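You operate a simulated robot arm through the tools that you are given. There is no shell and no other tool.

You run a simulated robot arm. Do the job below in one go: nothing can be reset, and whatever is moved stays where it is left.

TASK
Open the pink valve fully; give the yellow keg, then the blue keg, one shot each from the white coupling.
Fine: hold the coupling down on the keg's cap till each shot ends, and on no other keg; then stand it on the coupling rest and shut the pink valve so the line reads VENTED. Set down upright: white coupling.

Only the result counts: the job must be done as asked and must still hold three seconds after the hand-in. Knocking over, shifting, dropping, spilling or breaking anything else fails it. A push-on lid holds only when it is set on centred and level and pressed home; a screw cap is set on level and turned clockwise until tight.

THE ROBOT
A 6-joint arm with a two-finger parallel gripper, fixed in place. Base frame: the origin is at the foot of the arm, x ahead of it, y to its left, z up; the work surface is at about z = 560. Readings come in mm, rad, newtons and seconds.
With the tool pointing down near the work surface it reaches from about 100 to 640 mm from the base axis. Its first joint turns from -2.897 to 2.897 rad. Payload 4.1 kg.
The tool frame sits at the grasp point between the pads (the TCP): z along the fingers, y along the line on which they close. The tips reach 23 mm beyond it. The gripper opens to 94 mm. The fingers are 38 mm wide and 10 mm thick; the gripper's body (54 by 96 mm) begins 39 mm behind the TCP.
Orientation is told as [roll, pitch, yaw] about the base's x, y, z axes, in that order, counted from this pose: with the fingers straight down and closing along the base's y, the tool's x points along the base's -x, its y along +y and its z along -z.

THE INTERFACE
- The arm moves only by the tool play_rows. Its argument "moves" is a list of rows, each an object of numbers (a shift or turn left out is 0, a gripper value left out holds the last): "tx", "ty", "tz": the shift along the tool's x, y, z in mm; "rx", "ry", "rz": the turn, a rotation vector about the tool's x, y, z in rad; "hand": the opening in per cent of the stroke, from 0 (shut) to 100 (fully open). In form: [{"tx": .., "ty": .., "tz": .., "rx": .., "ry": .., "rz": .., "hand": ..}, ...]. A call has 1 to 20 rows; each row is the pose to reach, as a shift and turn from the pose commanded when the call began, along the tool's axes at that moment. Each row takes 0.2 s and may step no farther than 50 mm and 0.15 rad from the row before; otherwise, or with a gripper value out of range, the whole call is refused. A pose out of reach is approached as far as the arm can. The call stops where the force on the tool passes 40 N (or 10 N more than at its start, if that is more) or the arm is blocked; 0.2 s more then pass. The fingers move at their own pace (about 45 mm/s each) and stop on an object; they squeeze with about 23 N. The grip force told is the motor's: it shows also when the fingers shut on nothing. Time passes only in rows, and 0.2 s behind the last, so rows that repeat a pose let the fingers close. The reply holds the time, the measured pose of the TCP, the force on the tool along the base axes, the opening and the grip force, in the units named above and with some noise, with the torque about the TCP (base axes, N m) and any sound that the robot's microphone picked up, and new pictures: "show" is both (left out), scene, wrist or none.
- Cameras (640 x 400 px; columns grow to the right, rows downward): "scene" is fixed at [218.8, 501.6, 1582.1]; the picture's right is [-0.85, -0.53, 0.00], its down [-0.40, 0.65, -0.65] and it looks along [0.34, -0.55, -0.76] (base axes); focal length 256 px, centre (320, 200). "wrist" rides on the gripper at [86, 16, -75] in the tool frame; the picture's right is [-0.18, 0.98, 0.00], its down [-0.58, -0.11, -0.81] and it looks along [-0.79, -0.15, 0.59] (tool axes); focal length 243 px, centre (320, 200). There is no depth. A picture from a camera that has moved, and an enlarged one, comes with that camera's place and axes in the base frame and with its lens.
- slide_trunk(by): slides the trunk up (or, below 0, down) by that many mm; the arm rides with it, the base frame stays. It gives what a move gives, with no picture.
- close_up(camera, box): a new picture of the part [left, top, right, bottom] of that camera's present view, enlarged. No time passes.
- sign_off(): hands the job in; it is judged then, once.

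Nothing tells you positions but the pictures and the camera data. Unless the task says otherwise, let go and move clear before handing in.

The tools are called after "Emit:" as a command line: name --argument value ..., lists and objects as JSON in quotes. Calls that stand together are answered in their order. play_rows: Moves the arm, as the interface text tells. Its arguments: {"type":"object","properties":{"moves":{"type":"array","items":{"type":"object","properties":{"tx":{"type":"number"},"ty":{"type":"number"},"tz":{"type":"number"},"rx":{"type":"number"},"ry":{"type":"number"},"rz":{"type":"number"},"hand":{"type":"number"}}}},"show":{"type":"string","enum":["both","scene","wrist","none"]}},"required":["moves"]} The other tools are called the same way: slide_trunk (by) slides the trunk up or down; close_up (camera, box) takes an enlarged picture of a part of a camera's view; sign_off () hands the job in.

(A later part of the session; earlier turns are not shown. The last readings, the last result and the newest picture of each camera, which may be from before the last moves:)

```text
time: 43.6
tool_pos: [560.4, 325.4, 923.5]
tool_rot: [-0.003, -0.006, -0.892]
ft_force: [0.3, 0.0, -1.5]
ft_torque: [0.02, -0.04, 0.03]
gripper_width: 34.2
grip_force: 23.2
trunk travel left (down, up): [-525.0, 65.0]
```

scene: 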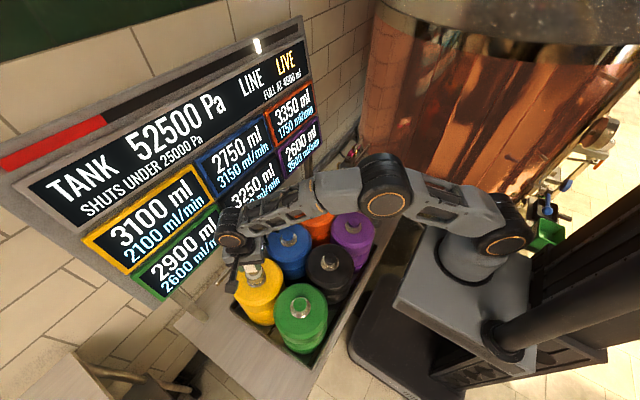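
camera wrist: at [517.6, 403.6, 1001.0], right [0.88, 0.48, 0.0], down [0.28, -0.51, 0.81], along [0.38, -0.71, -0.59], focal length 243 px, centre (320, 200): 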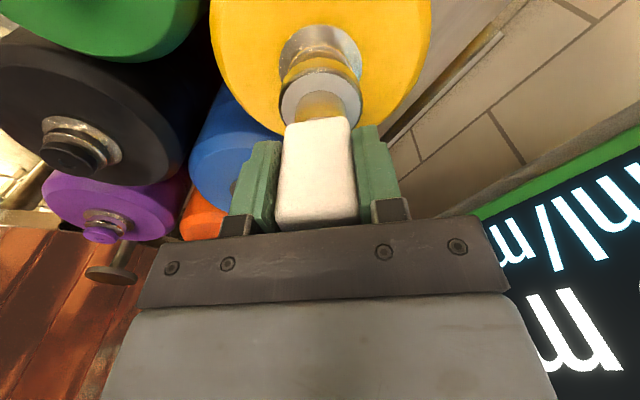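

Emit:
play_rows --moves '[{"tz": 1}, {"tz": 2}, {"tz": 3}, {"tz": 4}, {"tz": 4}]' --show "scene"

Emit:
close_up --camera "scene" --box '[216, 230, 312, 290]'

```text
time: 44.8
tool_pos: [559.4, 324.8, 918.6]
tool_rot: [-0.003, -0.008, -0.89]
ft_force: [0.3, -0.1, 1.0]
ft_torque: [-0.01, -0.11, -0.02]
gripper_width: 33.9
grip_force: 23.5
trunk travel left (down, up): [-525.0, 65.0]
```

scene: 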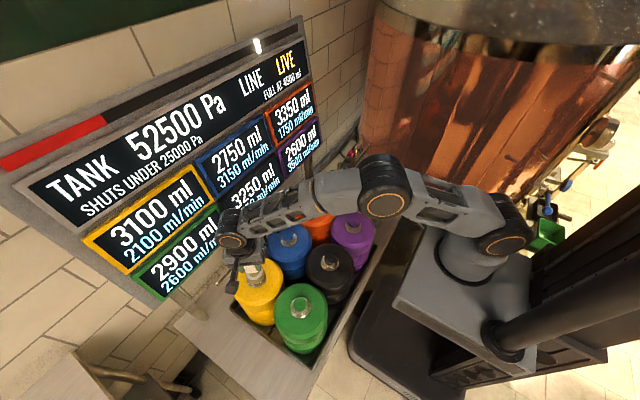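

```text
6.67 times, centred on (264, 260) of scene
camera zoom: at [218.8, 501.6, 1582.1], right [-0.85, -0.53, 0.0], down [-0.4, 0.65, -0.65], along [0.34, -0.55, -0.76], focal length 1706 px, centre (693, -200)
```

zoom: 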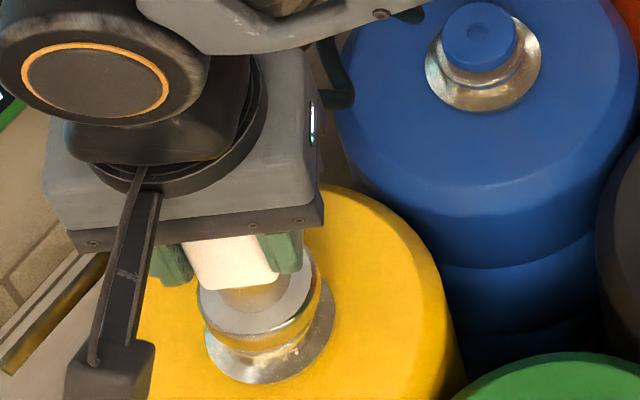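

The force is just starting to rise, so the coupling is touching. I press on by a few millimetres.

Emit:
play_rows --moves '[{"tz": 1}, {"tz": 2}, {"tz": 2}]' --show "scene"

```text
time: 45.6
tool_pos: [561.5, 324.2, 916.8]
tool_rot: [-0.004, -0.006, -0.891]
ft_force: [0.2, -0.7, 1.9]
ft_torque: [-0.07, -0.05, -0.01]
gripper_width: 33.9
grip_force: 22.8
trunk travel left (down, up): [-525.0, 65.0]
```

scene: 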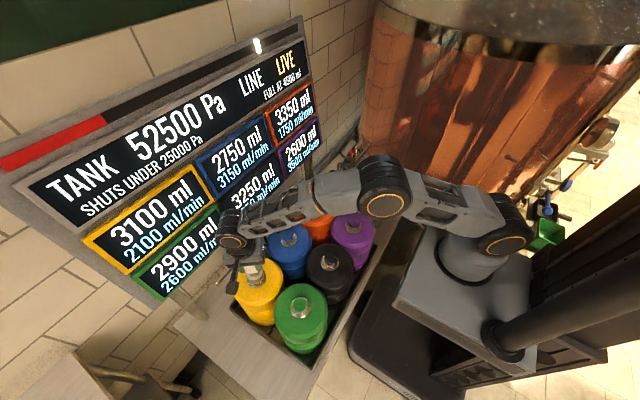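

Emit:
play_rows --moves '[{"tz": 1}, {"tz": 2}, {"tz": 3}, {"tz": 3}]' --show "scene"

Emit:
close_up --camera "scene" --box '[0, 20, 330, 300]'

```text
time: 46.6
tool_pos: [561.1, 324.4, 915.2]
tool_rot: [-0.001, -0.007, -0.889]
ft_force: [0.8, -0.9, 7.6]
ft_torque: [-0.05, -0.14, 0.02]
gripper_width: 33.8
grip_force: 23.2
trunk travel left (down, up): [-525.0, 65.0]
```

scene: 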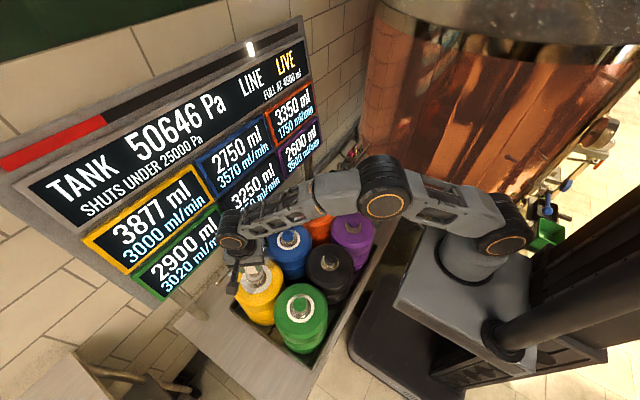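

```text
1.43 times, centred on (165, 160) of scene
camera zoom: at [218.8, 501.6, 1582.1], right [-0.85, -0.53, 0.0], down [-0.4, 0.65, -0.65], along [0.34, -0.55, -0.76], focal length 366 px, centre (541, 257)
```

zoom: 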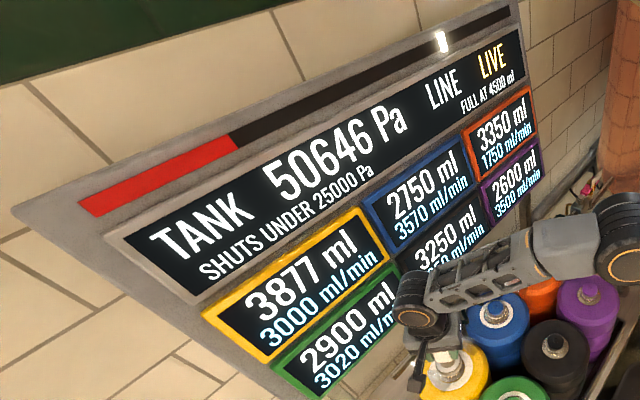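

The shot has started: yellow reads 3877 ml and the tank is falling. I hold the position and watch it.

Emit:
play_rows --moves '[{"tz": 0.5}]' --show "scene"

Emit:
close_up --camera "scene" --box '[0, 20, 330, 300]'

```text
time: 47.0
tool_pos: [559.8, 324.4, 915.1]
tool_rot: [-0.001, -0.007, -0.89]
ft_force: [1.5, -0.4, 9.9]
ft_torque: [-0.05, -0.2, 0.02]
gripper_width: 34.1
grip_force: 23.1
trunk travel left (down, up): [-525.0, 65.0]
```

scene: 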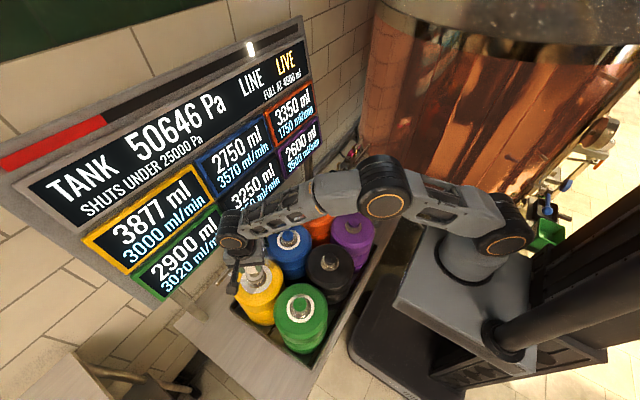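

```text
1.43 times, centred on (165, 160) of scene
camera zoom: at [218.8, 501.6, 1582.1], right [-0.85, -0.53, 0.0], down [-0.4, 0.65, -0.65], along [0.34, -0.55, -0.76], focal length 366 px, centre (541, 257)
```

zoom: 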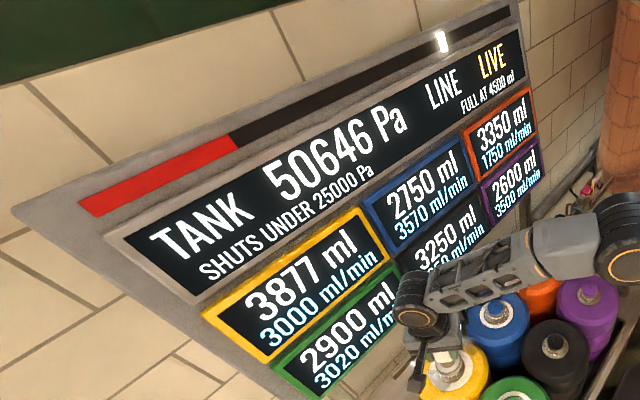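

The readings are steady at 3877 ml and 50646 Pa. I look closely at the keg and hold a little longer to see whether the shot is still running.

Emit:
close_up --camera "scene" --box '[216, 210, 376, 330]'

Emit:
play_rows --moves '[{"tz": 0.5}, {"tz": 0.5}, {"tz": 0.5}]' --show "both"

Emit:
close_up --camera "scene" --box '[0, 20, 330, 300]'

```text
3.33 times, centred on (296, 270) of scene
camera zoom: at [218.8, 501.6, 1582.1], right [-0.85, -0.53, 0.0], down [-0.4, 0.65, -0.65], along [0.34, -0.55, -0.76], focal length 853 px, centre (400, -33)
```

zoom: 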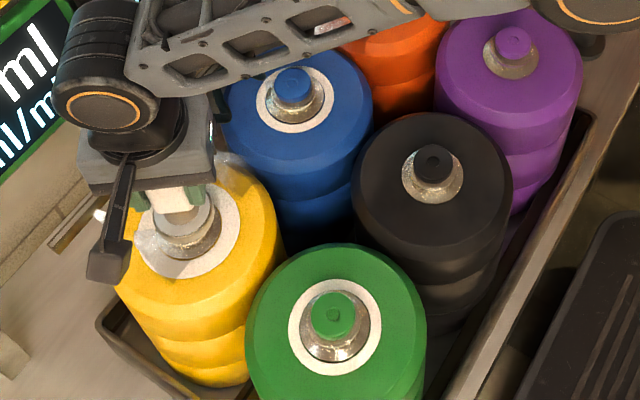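

```text
time: 47.8
tool_pos: [560.1, 324.9, 916.1]
tool_rot: [-0.001, -0.007, -0.889]
ft_force: [2.7, 1.0, 17.2]
ft_torque: [0.0, -0.31, 0.01]
gripper_width: 34.1
grip_force: 22.6
trunk travel left (down, up): [-525.0, 65.0]
camera wrist: at [516.8, 403.6, 988.7], right [0.88, 0.48, 0.0], down [0.28, -0.52, 0.81], along [0.39, -0.71, -0.59], focal length 243 px, centre (320, 200)
```

scene: 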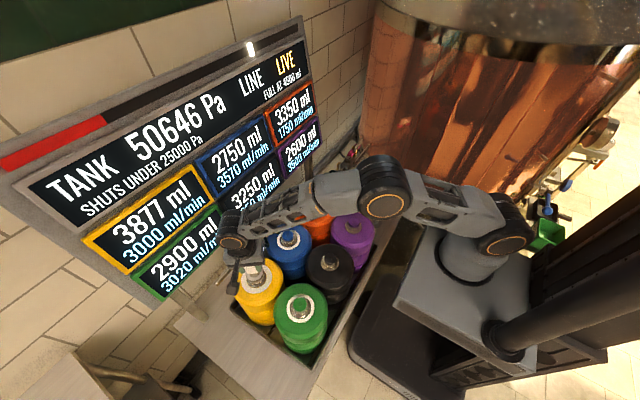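
wrist: 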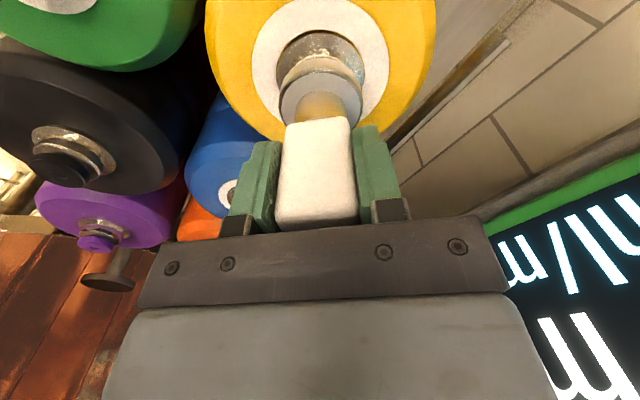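

```text
1.43 times, centred on (165, 160) of scene
camera zoom: at [218.8, 501.6, 1582.1], right [-0.85, -0.53, 0.0], down [-0.4, 0.65, -0.65], along [0.34, -0.55, -0.76], focal length 366 px, centre (541, 257)
```

zoom: 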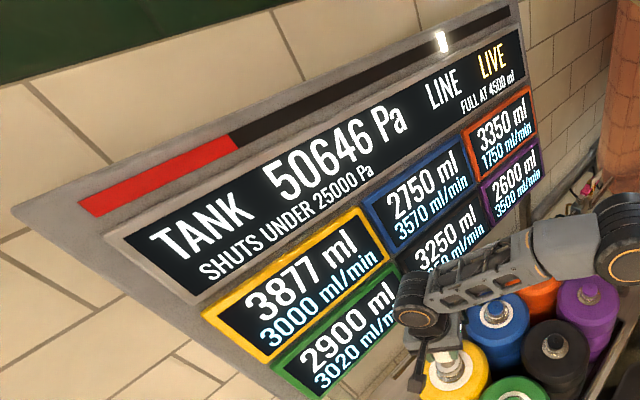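

Emit:
close_up --camera "scene" --box '[216, 230, 312, 300]'

Emit:
play_rows --moves '[{"tz": 0}, {"tz": 0}, {"tz": 0}, {"tz": 0}, {"tz": 0}]' --show "scene"

Emit:
close_up --camera "scene" --box '[216, 230, 312, 300]'

```text
5.71 times, centred on (264, 265) of scene
camera zoom: at [218.8, 501.6, 1582.1], right [-0.85, -0.53, 0.0], down [-0.4, 0.65, -0.65], along [0.34, -0.55, -0.76], focal length 1462 px, centre (640, -171)
```

zoom: 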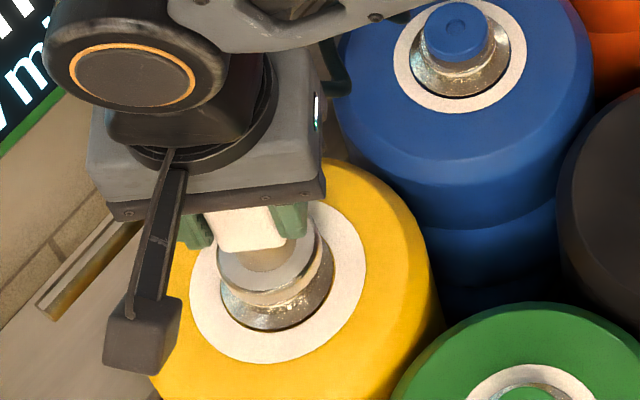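

```text
time: 49.0
tool_pos: [560.0, 324.8, 914.5]
tool_rot: [-0.001, -0.006, -0.891]
ft_force: [4.1, 3.1, 20.8]
ft_torque: [0.11, -0.4, 0.03]
gripper_width: 33.8
grip_force: 23.1
trunk travel left (down, up): [-525.0, 65.0]
```

scene: 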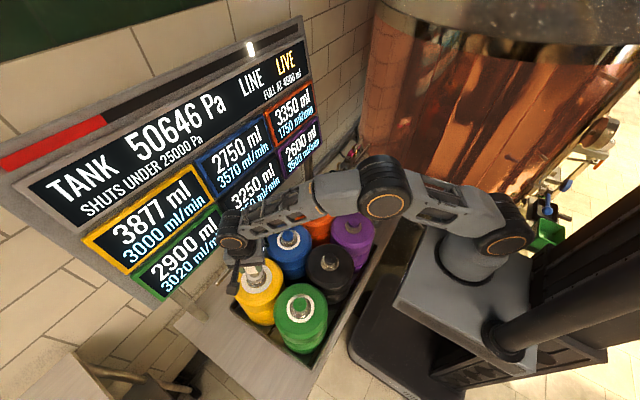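

```text
5.71 times, centred on (264, 265) of scene
camera zoom: at [218.8, 501.6, 1582.1], right [-0.85, -0.53, 0.0], down [-0.4, 0.65, -0.65], along [0.34, -0.55, -0.76], focal length 1462 px, centre (640, -171)
```

zoom: 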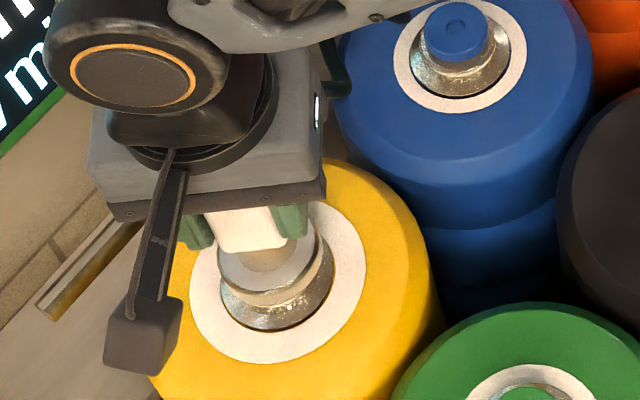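

The vapour puff is gone and the readings have been steady for over two seconds, so the shot seems finished. I hold one second more for certainty, then lift straight off.

Emit:
play_rows --moves '[{"tz": 0}, {"tz": 0}, {"tz": 0}, {"tz": 0}]' --show "scene"

Emit:
close_up --camera "scene" --box '[0, 20, 330, 300]'

```text
time: 50.0
tool_pos: [558.6, 325.2, 914.9]
tool_rot: [-0.002, -0.008, -0.888]
ft_force: [5.0, 1.4, 22.0]
ft_torque: [0.12, -0.39, 0.01]
gripper_width: 33.7
grip_force: 23.1
trunk travel left (down, up): [-525.0, 65.0]
```

scene: 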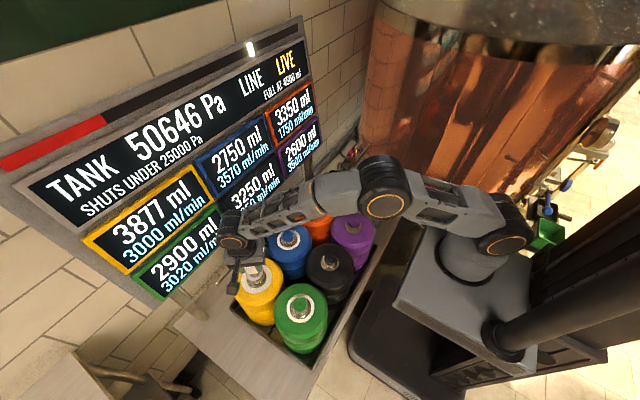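

```text
1.43 times, centred on (165, 160) of scene
camera zoom: at [218.8, 501.6, 1582.1], right [-0.85, -0.53, 0.0], down [-0.4, 0.65, -0.65], along [0.34, -0.55, -0.76], focal length 366 px, centre (541, 257)
```

zoom: 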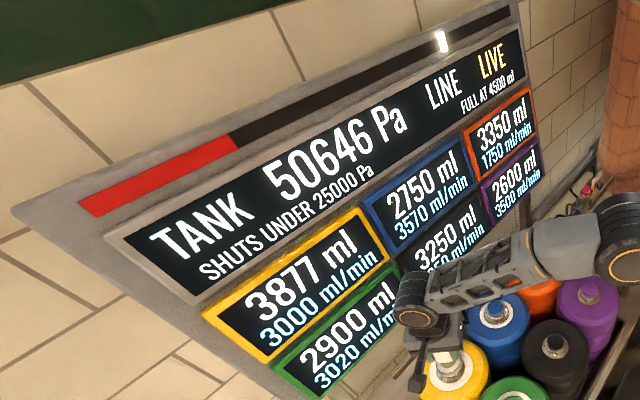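

Yellow's shot is complete and stable. I lift the coupling straight off and check everything.

Emit:
play_rows --moves '[{"tz": -4}, {"tz": -10}, {"tz": -22}, {"tz": -45}, {"tz": -75}, {"tz": -75}]' --show "both"

Emit:
close_up --camera "scene" --box '[216, 210, 376, 330]'

Emit:
close_up --camera "wrist" --box '[220, 0, 420, 150]'

```text
time: 51.4
tool_pos: [560.1, 325.6, 988.2]
tool_rot: [-0.004, -0.007, -0.89]
ft_force: [0.1, 0.1, -1.3]
ft_torque: [0.01, 0.01, 0.02]
gripper_width: 34.1
grip_force: 24.1
trunk travel left (down, up): [-525.0, 65.0]
camera wrist: at [517.3, 404.0, 1061.5], right [0.88, 0.48, 0.0], down [0.28, -0.51, 0.81], along [0.38, -0.71, -0.59], focal length 243 px, centre (320, 200)
```

scene: 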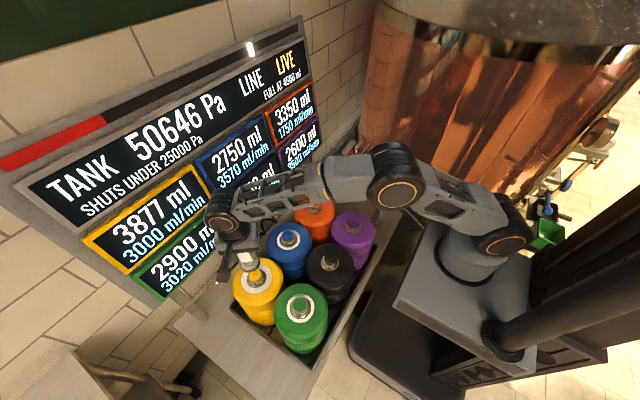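
wrist: 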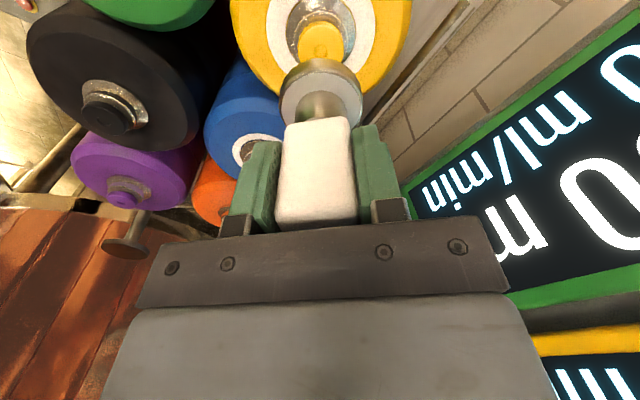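

```text
3.33 times, centred on (296, 270) of scene
camera zoom: at [218.8, 501.6, 1582.1], right [-0.85, -0.53, 0.0], down [-0.4, 0.65, -0.65], along [0.34, -0.55, -0.76], focal length 853 px, centre (400, -33)
```

zoom: 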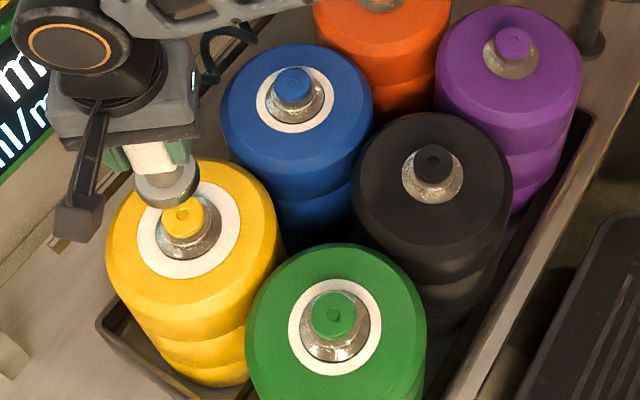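

```text
2.67 times, centred on (320, 75) of wrist
camera zoom: at [517.3, 404.0, 1061.5], right [0.88, 0.48, 0.0], down [0.28, -0.51, 0.81], along [0.38, -0.71, -0.59], focal length 647 px, centre (320, 533)
```

zoom: 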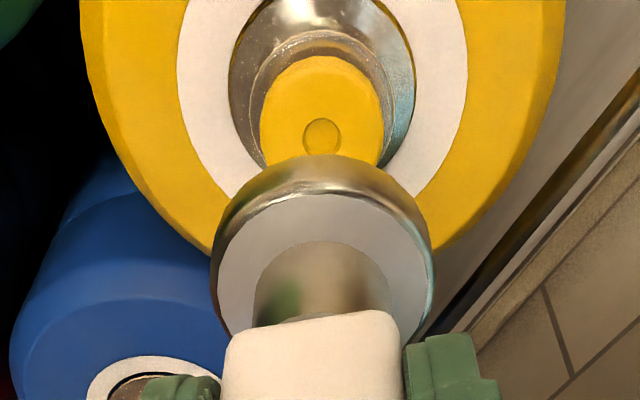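

Yellow is upright with its reading unchanged at 3877 ml. I move across to above the blue cap, keeping the same height.

Emit:
play_rows --moves '[{"tx": -32, "ty": -26}, {"tx": -64, "ty": -52}, {"tx": -96, "ty": -78}, {"tx": -127.3, "ty": -103.3}, {"tx": -127.3, "ty": -103.3}, {"tx": -127.3, "ty": -103.3}]' --show "both"

Emit:
close_up --camera "scene" --box '[240, 190, 352, 260]'

Emit:
close_up --camera "wrist" --box '[220, 0, 420, 150]'

```text
time: 52.8
tool_pos: [559.8, 160.2, 989.5]
tool_rot: [-0.004, -0.005, -0.889]
ft_force: [0.0, 0.7, -1.6]
ft_torque: [-0.03, -0.01, 0.0]
gripper_width: 33.8
grip_force: 23.0
trunk travel left (down, up): [-525.0, 65.0]
camera wrist: at [517.6, 239.8, 1063.3], right [0.88, 0.48, 0.0], down [0.28, -0.51, 0.81], along [0.38, -0.71, -0.59], focal length 243 px, centre (320, 200)
```

scene: 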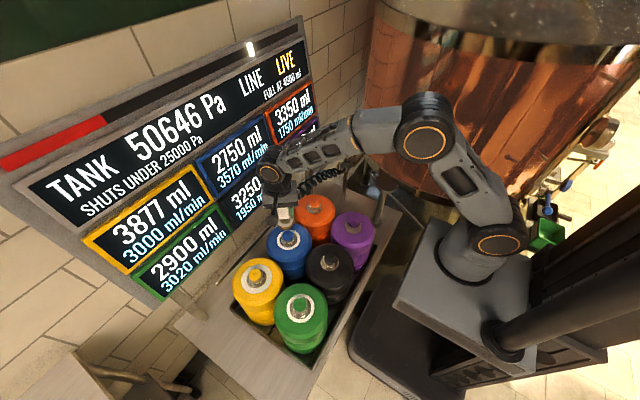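
wrist: 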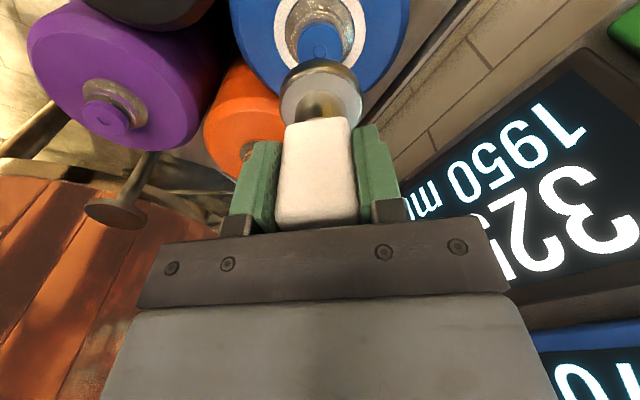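

```text
5.71 times, centred on (296, 225) of scene
camera zoom: at [218.8, 501.6, 1582.1], right [-0.85, -0.53, 0.0], down [-0.4, 0.65, -0.65], along [0.34, -0.55, -0.76], focal length 1462 px, centre (457, 57)
```

zoom: 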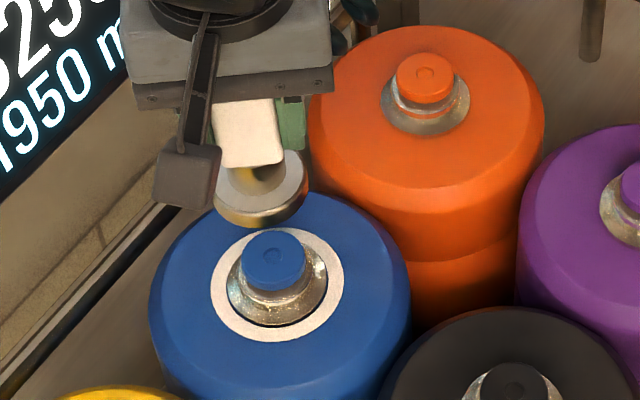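

```text
2.67 times, centred on (320, 75) of wrist
camera zoom: at [517.6, 239.8, 1063.3], right [0.88, 0.48, 0.0], down [0.28, -0.51, 0.81], along [0.38, -0.71, -0.59], focal length 647 px, centre (320, 533)
```

zoom: 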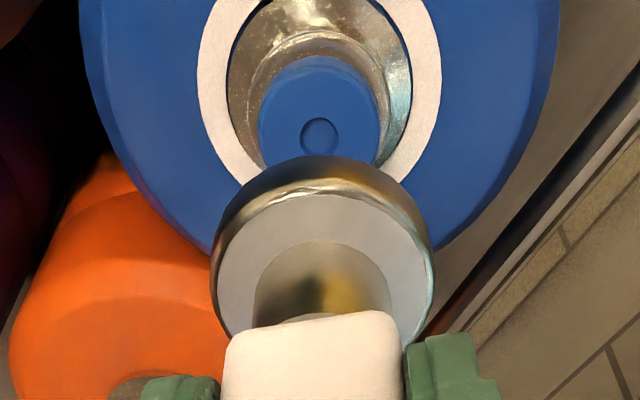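

The blue cap is within 1 mm of the coupling's axis. I apply that small correction and lower to just above contact.

Emit:
play_rows --moves '[{"tx": 0.6, "ty": -0.7, "tz": 20}, {"tx": 0.6, "ty": -0.7, "tz": 42}, {"tx": 0.6, "ty": -0.7, "tz": 56}, {"tx": 0.6, "ty": -0.7, "tz": 62}, {"tx": 0.6, "ty": -0.7, "tz": 62}]' --show "both"

Emit:
close_up --camera "scene" --box '[240, 190, 352, 260]'

Emit:
close_up --camera "wrist" --box '[220, 0, 420, 150]'

```text
time: 54.0
tool_pos: [559.5, 162.5, 929.0]
tool_rot: [-0.004, -0.007, -0.89]
ft_force: [-0.3, -0.1, -2.3]
ft_torque: [0.0, 0.01, 0.02]
gripper_width: 34.2
grip_force: 23.0
trunk travel left (down, up): [-525.0, 65.0]
camera wrist: at [516.2, 240.1, 1001.6], right [0.88, 0.48, 0.0], down [0.28, -0.51, 0.81], along [0.38, -0.71, -0.59], focal length 243 px, centre (320, 200)
```

scene: 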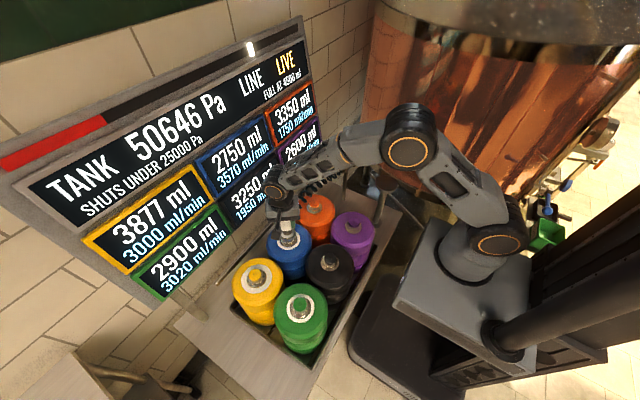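
wrist: 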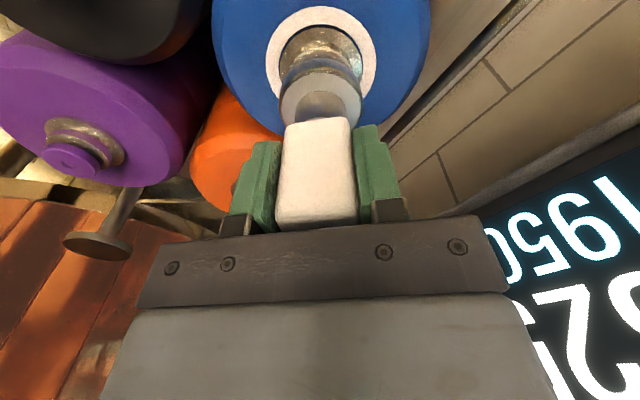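

```text
5.71 times, centred on (296, 225) of scene
camera zoom: at [218.8, 501.6, 1582.1], right [-0.85, -0.53, 0.0], down [-0.4, 0.65, -0.65], along [0.34, -0.55, -0.76], focal length 1462 px, centre (457, 57)
```

zoom: 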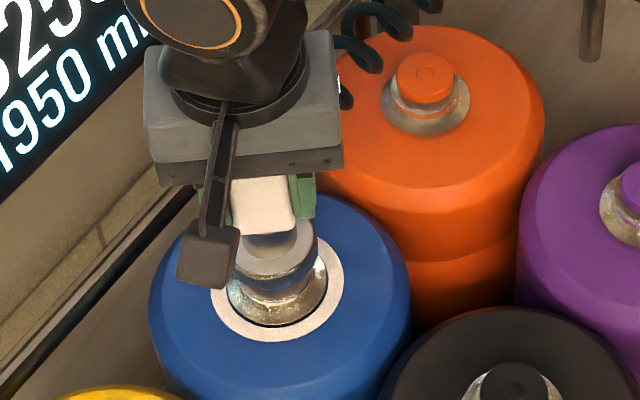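

```text
2.67 times, centred on (320, 75) of wrist
camera zoom: at [516.2, 240.1, 1001.6], right [0.88, 0.48, 0.0], down [0.28, -0.51, 0.81], along [0.38, -0.71, -0.59], focal length 647 px, centre (320, 533)
```

zoom: 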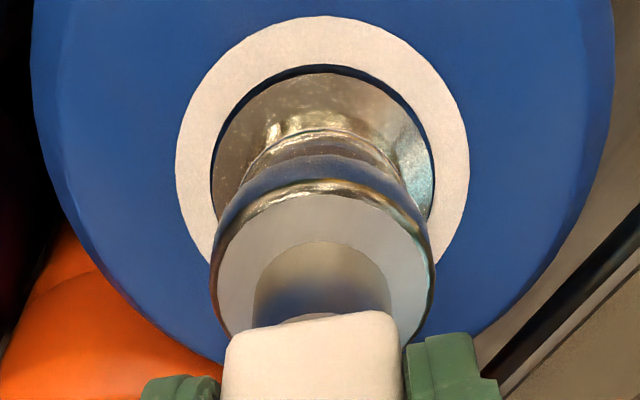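

Well centred. I now press down slowly through contact in one continuous motion and hold there.

Emit:
play_rows --moves '[{"tz": 3}, {"tz": 6}, {"tz": 8}, {"tz": 9}, {"tz": 10}, {"tz": 11}, {"tz": 12}, {"tz": 13}, {"tz": 13.7}, {"tz": 13.7}]' --show "scene"

Emit:
close_up --camera "scene" --box '[0, 20, 330, 300]'

Emit:
close_up --camera "scene" --box '[240, 190, 352, 260]'

```text
time: 56.2
tool_pos: [559.2, 161.2, 914.6]
tool_rot: [-0.002, -0.01, -0.891]
ft_force: [0.3, 0.2, 13.0]
ft_torque: [0.01, -0.03, -0.02]
gripper_width: 33.7
grip_force: 23.0
trunk travel left (down, up): [-525.0, 65.0]
```

scene: 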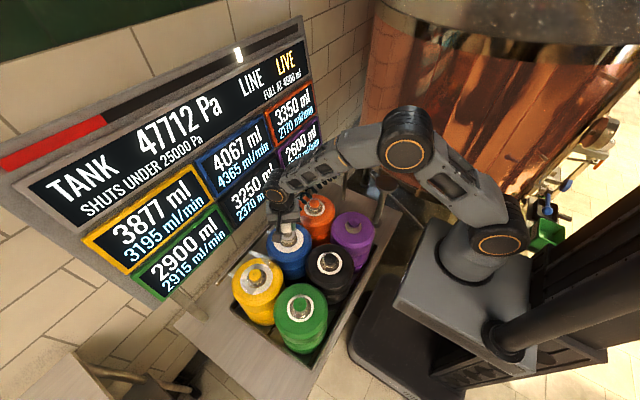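

```text
1.43 times, centred on (165, 160) of scene
camera zoom: at [218.8, 501.6, 1582.1], right [-0.85, -0.53, 0.0], down [-0.4, 0.65, -0.65], along [0.34, -0.55, -0.76], focal length 366 px, centre (541, 257)
```

zoom: 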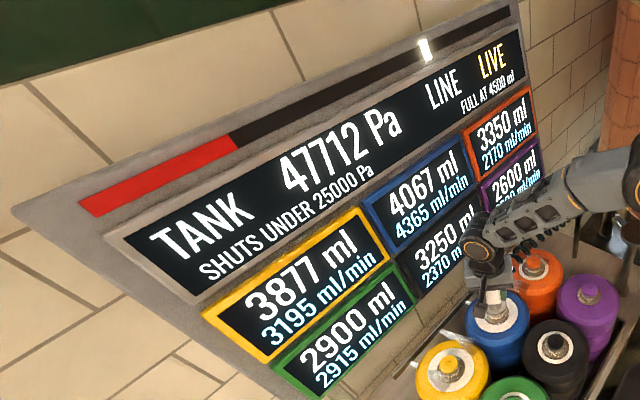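

```text
5.71 times, centred on (296, 225) of scene
camera zoom: at [218.8, 501.6, 1582.1], right [-0.85, -0.53, 0.0], down [-0.4, 0.65, -0.65], along [0.34, -0.55, -0.76], focal length 1462 px, centre (457, 57)
```

zoom: 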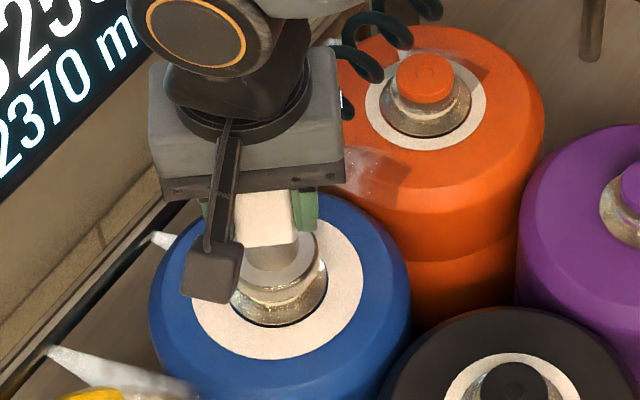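

The blue shot is running: 4067 ml, tank 47712 Pa, with vapour visible. I hold still until it ends.

Emit:
play_rows --moves '[{"tz": 0}, {"tz": 0}, {"tz": 0}, {"tz": 0}]' --show "scene"

Emit:
close_up --camera "scene" --box '[0, 20, 330, 300]'

Emit:
close_up --camera "scene" --box '[216, 190, 376, 310]'

```text
time: 57.2
tool_pos: [558.3, 161.2, 915.3]
tool_rot: [-0.002, -0.009, -0.89]
ft_force: [2.6, 2.4, 17.2]
ft_torque: [0.11, -0.25, 0.0]
gripper_width: 33.8
grip_force: 22.8
trunk travel left (down, up): [-525.0, 65.0]
```

scene: 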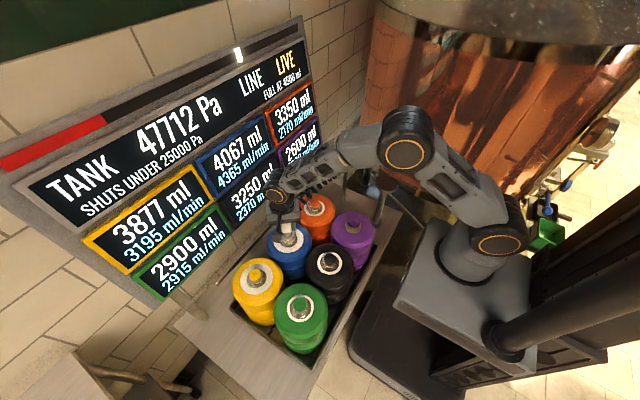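

```text
1.43 times, centred on (165, 160) of scene
camera zoom: at [218.8, 501.6, 1582.1], right [-0.85, -0.53, 0.0], down [-0.4, 0.65, -0.65], along [0.34, -0.55, -0.76], focal length 366 px, centre (541, 257)
```

zoom: 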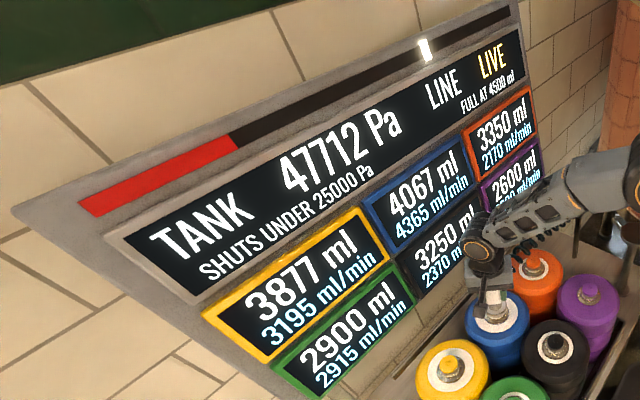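

```text
3.33 times, centred on (296, 250) of scene
camera zoom: at [218.8, 501.6, 1582.1], right [-0.85, -0.53, 0.0], down [-0.4, 0.65, -0.65], along [0.34, -0.55, -0.76], focal length 853 px, centre (400, 33)
```

zoom: 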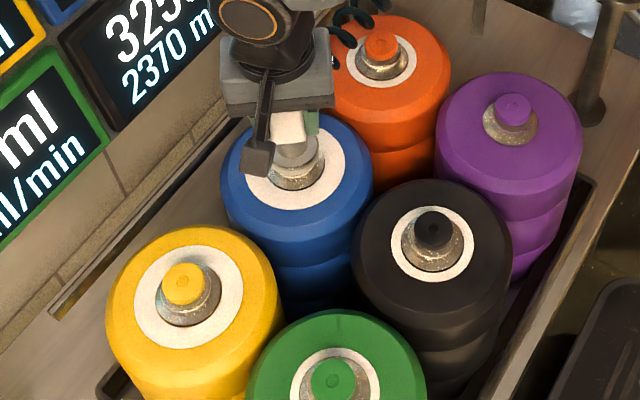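

The vapour has stopped and the readings are steady. I hold a further moment, then lift off.

Emit:
play_rows --moves '[{"tz": 0}, {"tz": 0}, {"tz": 0}, {"tz": 0}, {"tz": 0}, {"tz": 0}, {"tz": 0}, {"tz": 0}]' --show "scene"

Emit:
close_up --camera "scene" --box '[0, 20, 330, 300]'

```text
time: 59.0
tool_pos: [558.6, 160.9, 914.6]
tool_rot: [0.0, -0.005, -0.891]
ft_force: [4.1, 1.0, 20.5]
ft_torque: [0.08, -0.38, -0.01]
gripper_width: 33.9
grip_force: 22.5
trunk travel left (down, up): [-525.0, 65.0]
```

scene: 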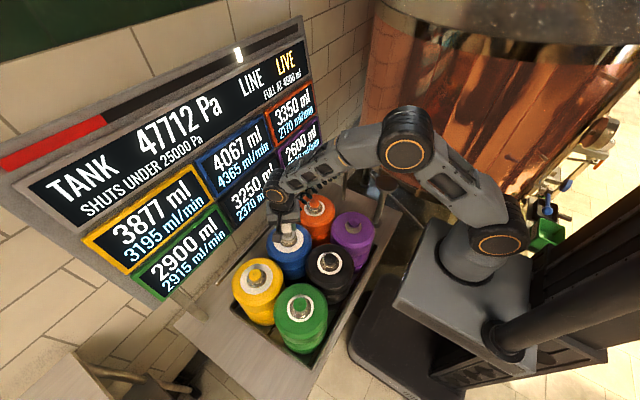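

```text
1.43 times, centred on (165, 160) of scene
camera zoom: at [218.8, 501.6, 1582.1], right [-0.85, -0.53, 0.0], down [-0.4, 0.65, -0.65], along [0.34, -0.55, -0.76], focal length 366 px, centre (541, 257)
```

zoom: 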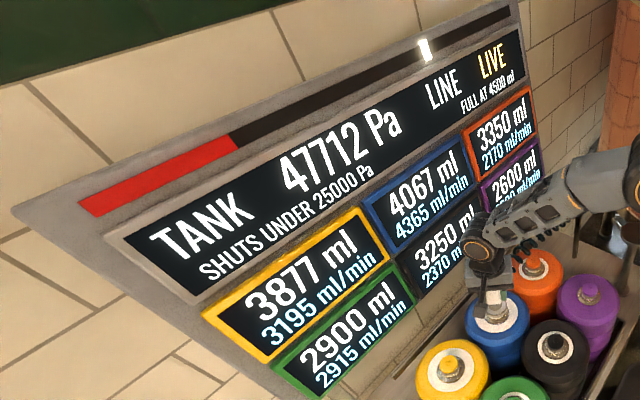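

Both shots are delivered (yellow 3877 ml, blue 4067 ml). I lift straight off the blue cap.

Emit:
play_rows --moves '[{"tz": -4}, {"tz": -10}, {"tz": -22}, {"tz": -45}, {"tz": -80}, {"tz": -90}, {"tz": -90}]' --show "both"

Emit:
close_up --camera "wrist" --box '[220, 0, 420, 240]'

```text
time: 60.6
tool_pos: [558.7, 162.0, 1004.5]
tool_rot: [-0.004, -0.005, -0.891]
ft_force: [0.9, -0.4, -1.8]
ft_torque: [0.0, 0.02, -0.03]
gripper_width: 34.0
grip_force: 23.1
trunk travel left (down, up): [-525.0, 65.0]
camera wrist: at [516.3, 240.7, 1078.6], right [0.88, 0.48, 0.0], down [0.28, -0.51, 0.81], along [0.38, -0.71, -0.59], focal length 243 px, centre (320, 200)
```

scene: 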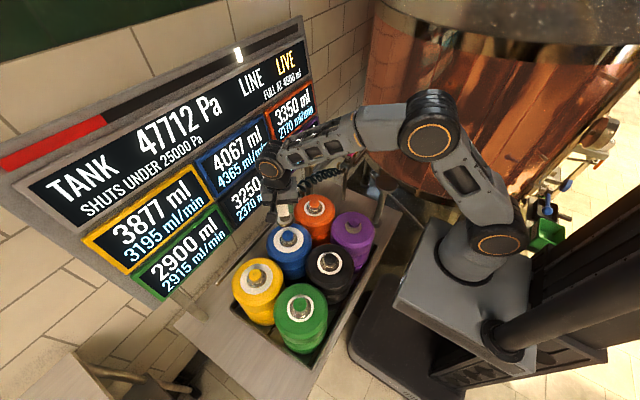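
wrist: 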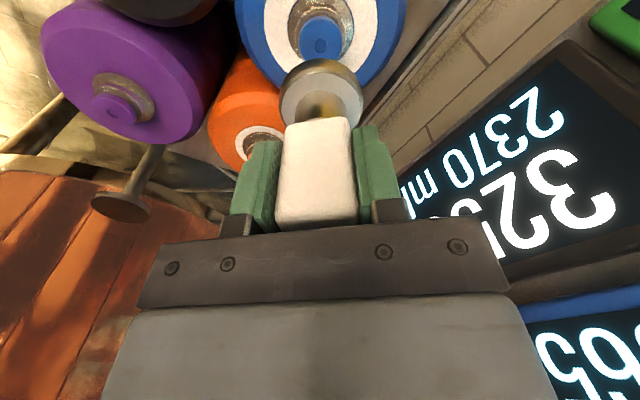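

```text
1.67 times, centred on (320, 120) of wrist
camera zoom: at [516.3, 240.7, 1078.6], right [0.88, 0.48, 0.0], down [0.28, -0.51, 0.81], along [0.38, -0.71, -0.59], focal length 404 px, centre (320, 333)
```

zoom: 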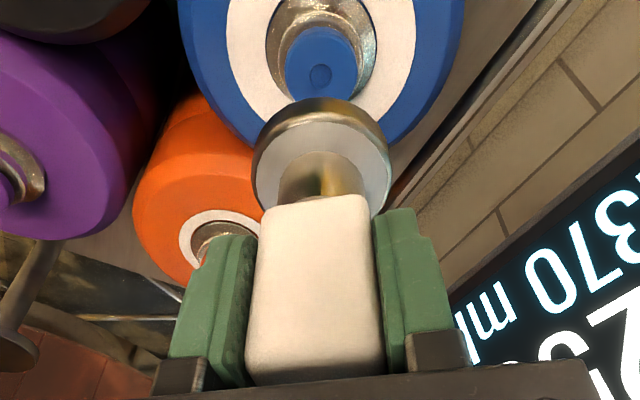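

The coupling is still square in the grip. I carry it back to above the rest by the exact reverse of the moves made so far.

Emit:
play_rows --moves '[{"tx": -18.6, "ty": -36.8}, {"tx": -37.2, "ty": -73.5}, {"tx": -55.7, "ty": -110.3}, {"tx": -74.3, "ty": -147.1}, {"tx": -92.9, "ty": -183.9}, {"tx": -111.5, "ty": -220.6}, {"tx": -130.1, "ty": -257.4}, {"tx": -148.7, "ty": -294.2}, {"tx": -167.2, "ty": -331}, {"tx": -185.8, "ty": -367.7}, {"tx": -204.4, "ty": -404.5}, {"tx": -204.4, "ty": -404.5}, {"tx": -204.4, "ty": -404.5}]' --show "both"

Emit:
close_up --camera "scene" --box '[355, 125, 435, 185]'

Emit:
close_up --camera "wrist" --box '[220, 0, 420, 150]'

```text
time: 63.4
tool_pos: [374.5, -251.8, 1006.7]
tool_rot: [-0.004, -0.007, -0.889]
ft_force: [-0.2, 0.3, -1.8]
ft_torque: [-0.01, 0.01, -0.03]
gripper_width: 34.0
grip_force: 23.1
trunk travel left (down, up): [-525.0, 65.0]
camera wrist: at [330.9, -173.2, 1079.5], right [0.88, 0.48, 0.0], down [0.28, -0.51, 0.81], along [0.38, -0.71, -0.59], focal length 243 px, centre (320, 200)
```

scene: 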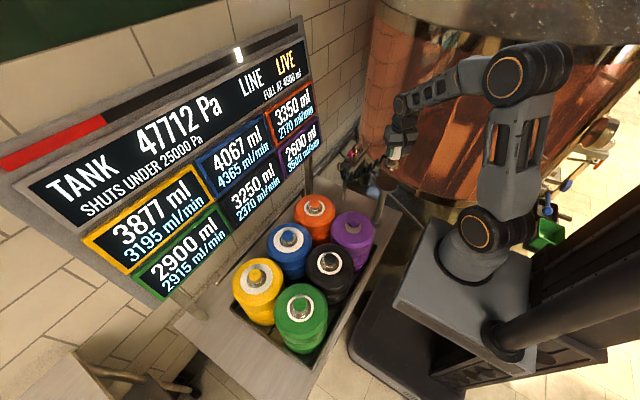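
wrist: 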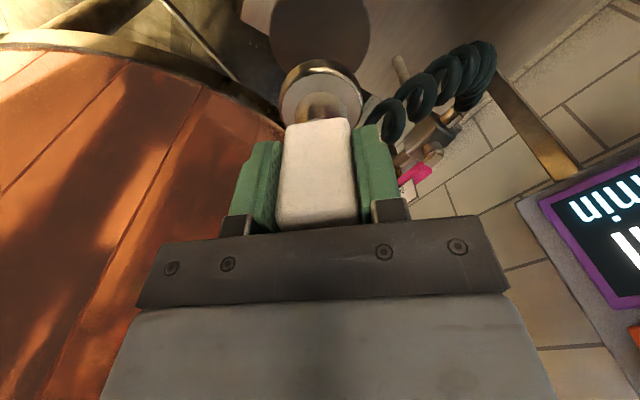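

```text
6.67 times, centred on (395, 155) of scene
camera zoom: at [218.8, 501.6, 1582.1], right [-0.85, -0.53, 0.0], down [-0.4, 0.65, -0.65], along [0.34, -0.55, -0.76], focal length 1706 px, centre (-180, 500)
```

zoom: 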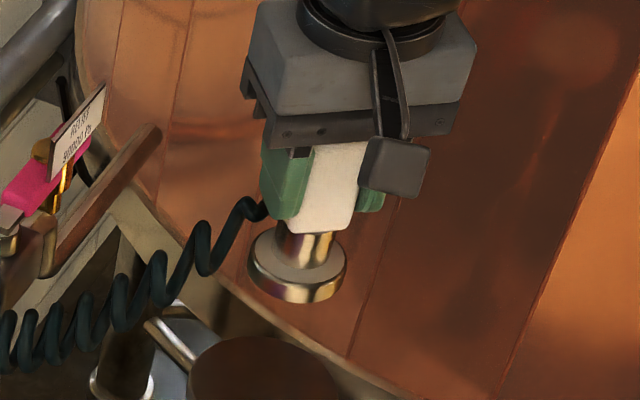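

```text
2.67 times, centred on (320, 75) of wrist
camera zoom: at [330.9, -173.2, 1079.5], right [0.88, 0.48, 0.0], down [0.28, -0.51, 0.81], along [0.38, -0.71, -0.59], focal length 647 px, centre (320, 533)
```

zoom: 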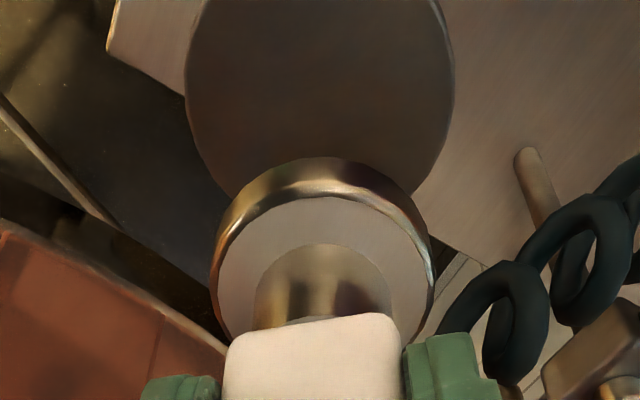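

It is exactly where it was after the first lift, and the rest's disc is directly below. I lower to just above the rest.

Emit:
play_rows --moves '[{"tz": 30}, {"tz": 60}, {"tz": 80}, {"tz": 88}, {"tz": 88}]' --show "both"

Emit:
close_up --camera "scene" --box '[355, 135, 435, 195]'

Emit:
close_up --camera "wrist" --box '[220, 0, 420, 150]'

```text
time: 64.6
tool_pos: [373.8, -251.2, 918.2]
tool_rot: [-0.002, -0.008, -0.891]
ft_force: [0.1, 0.0, -1.5]
ft_torque: [0.01, 0.0, -0.02]
gripper_width: 33.8
grip_force: 23.2
trunk travel left (down, up): [-525.0, 65.0]
camera wrist: at [330.3, -173.4, 992.3], right [0.88, 0.48, 0.0], down [0.28, -0.51, 0.81], along [0.38, -0.71, -0.59], focal length 243 px, centre (320, 200)
```

scene: 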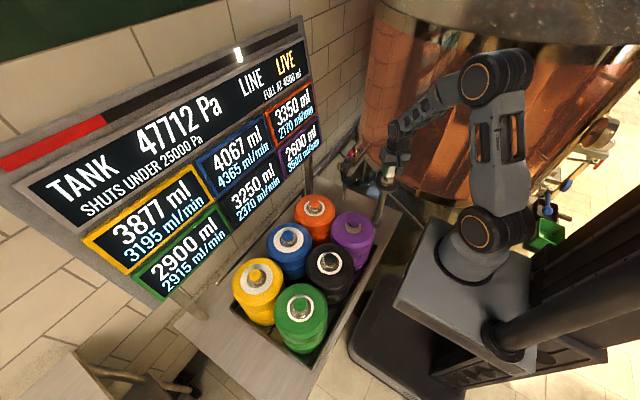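
wrist: 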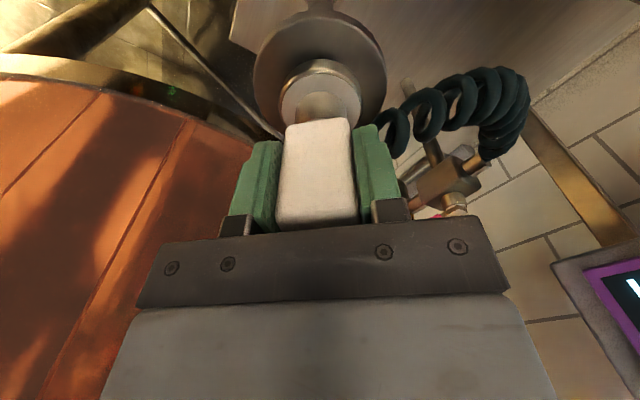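

```text
6.67 times, centred on (395, 165) of scene
camera zoom: at [218.8, 501.6, 1582.1], right [-0.85, -0.53, 0.0], down [-0.4, 0.65, -0.65], along [0.34, -0.55, -0.76], focal length 1706 px, centre (-180, 433)
```

zoom: 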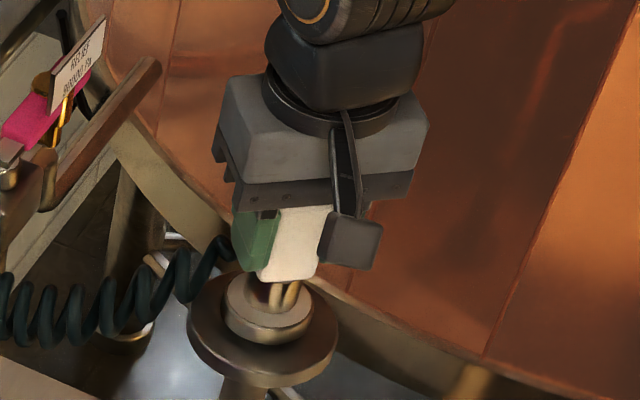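

```text
2.67 times, centred on (320, 75) of wrist
camera zoom: at [330.3, -173.4, 992.3], right [0.88, 0.48, 0.0], down [0.28, -0.51, 0.81], along [0.38, -0.71, -0.59], focal length 647 px, centre (320, 533)
```

zoom: 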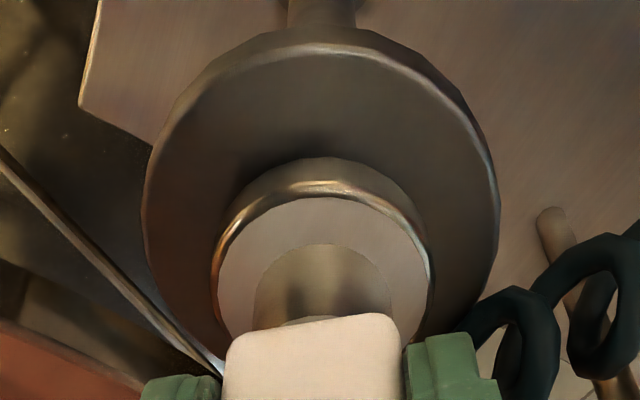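

The coupling hovers centred about 5 mm over the rest. I lower in 1 mm steps until it touches.

Emit:
play_rows --moves '[{"tz": 2}, {"tz": 3}, {"tz": 4}, {"tz": 5}, {"tz": 5}]' --show "none"

```text
time: 65.8
tool_pos: [374.3, -252.9, 913.1]
tool_rot: [-0.003, -0.007, -0.891]
ft_force: [0.4, -0.7, -3.3]
ft_torque: [0.02, -0.01, 0.01]
gripper_width: 33.7
grip_force: 23.3
trunk travel left (down, up): [-525.0, 65.0]
```

Emit:
play_rows --moves '[{"tz": 0.5}, {"tz": 1}, {"tz": 1}]' --show "none"

```text
time: 66.6
tool_pos: [373.6, -252.0, 913.6]
tool_rot: [-0.004, -0.007, -0.891]
ft_force: [-0.1, 1.6, 1.9]
ft_torque: [0.08, -0.06, 0.03]
gripper_width: 33.8
grip_force: 22.6
trunk travel left (down, up): [-525.0, 65.0]
```

The force change shows it is seated on the rest. I open the fingers and check that it stands.

Emit:
play_rows --moves '[{"tz": 0.3}, {"hand": 40, "tz": 0.3}, {"hand": 50, "tz": 0.3}, {"hand": 65, "tz": 0.3}, {"hand": 65, "tz": 0.3}]' --show "both"

Emit:
close_up --camera "scene" --box '[355, 135, 435, 195]'

```text
time: 67.8
tool_pos: [373.8, -252.4, 912.8]
tool_rot: [-0.004, -0.007, -0.889]
ft_force: [0.2, 0.3, -0.2]
ft_torque: [0.0, -0.02, -0.03]
gripper_width: 61.3
grip_force: 0.2
trunk travel left (down, up): [-525.0, 65.0]
camera wrist: at [330.6, -173.6, 986.1], right [0.88, 0.48, 0.0], down [0.28, -0.51, 0.81], along [0.38, -0.71, -0.59], focal length 243 px, centre (320, 200)
```

scene: 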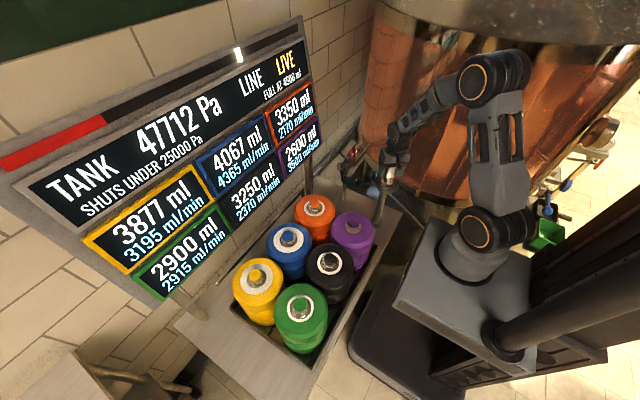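
wrist: 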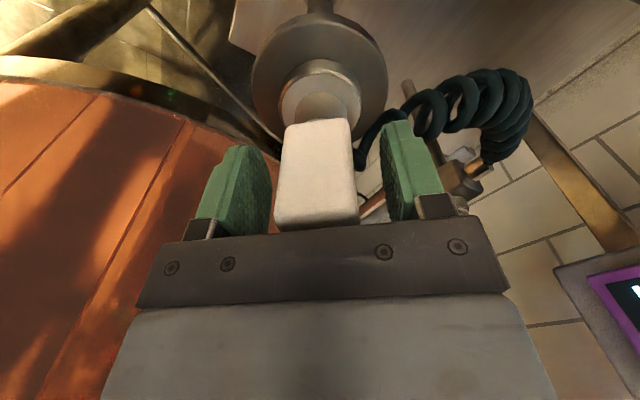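

```text
6.67 times, centred on (395, 165) of scene
camera zoom: at [218.8, 501.6, 1582.1], right [-0.85, -0.53, 0.0], down [-0.4, 0.65, -0.65], along [0.34, -0.55, -0.76], focal length 1706 px, centre (-180, 433)
```

zoom: 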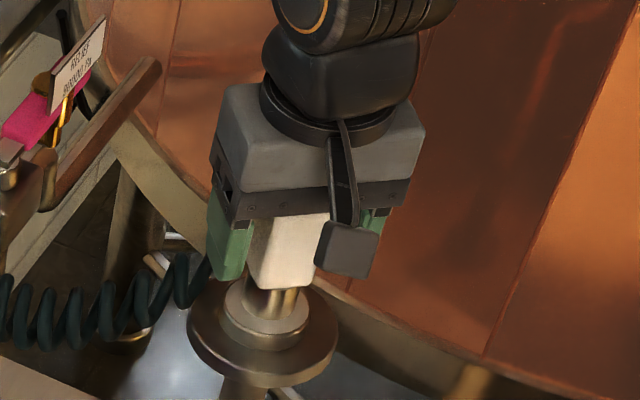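

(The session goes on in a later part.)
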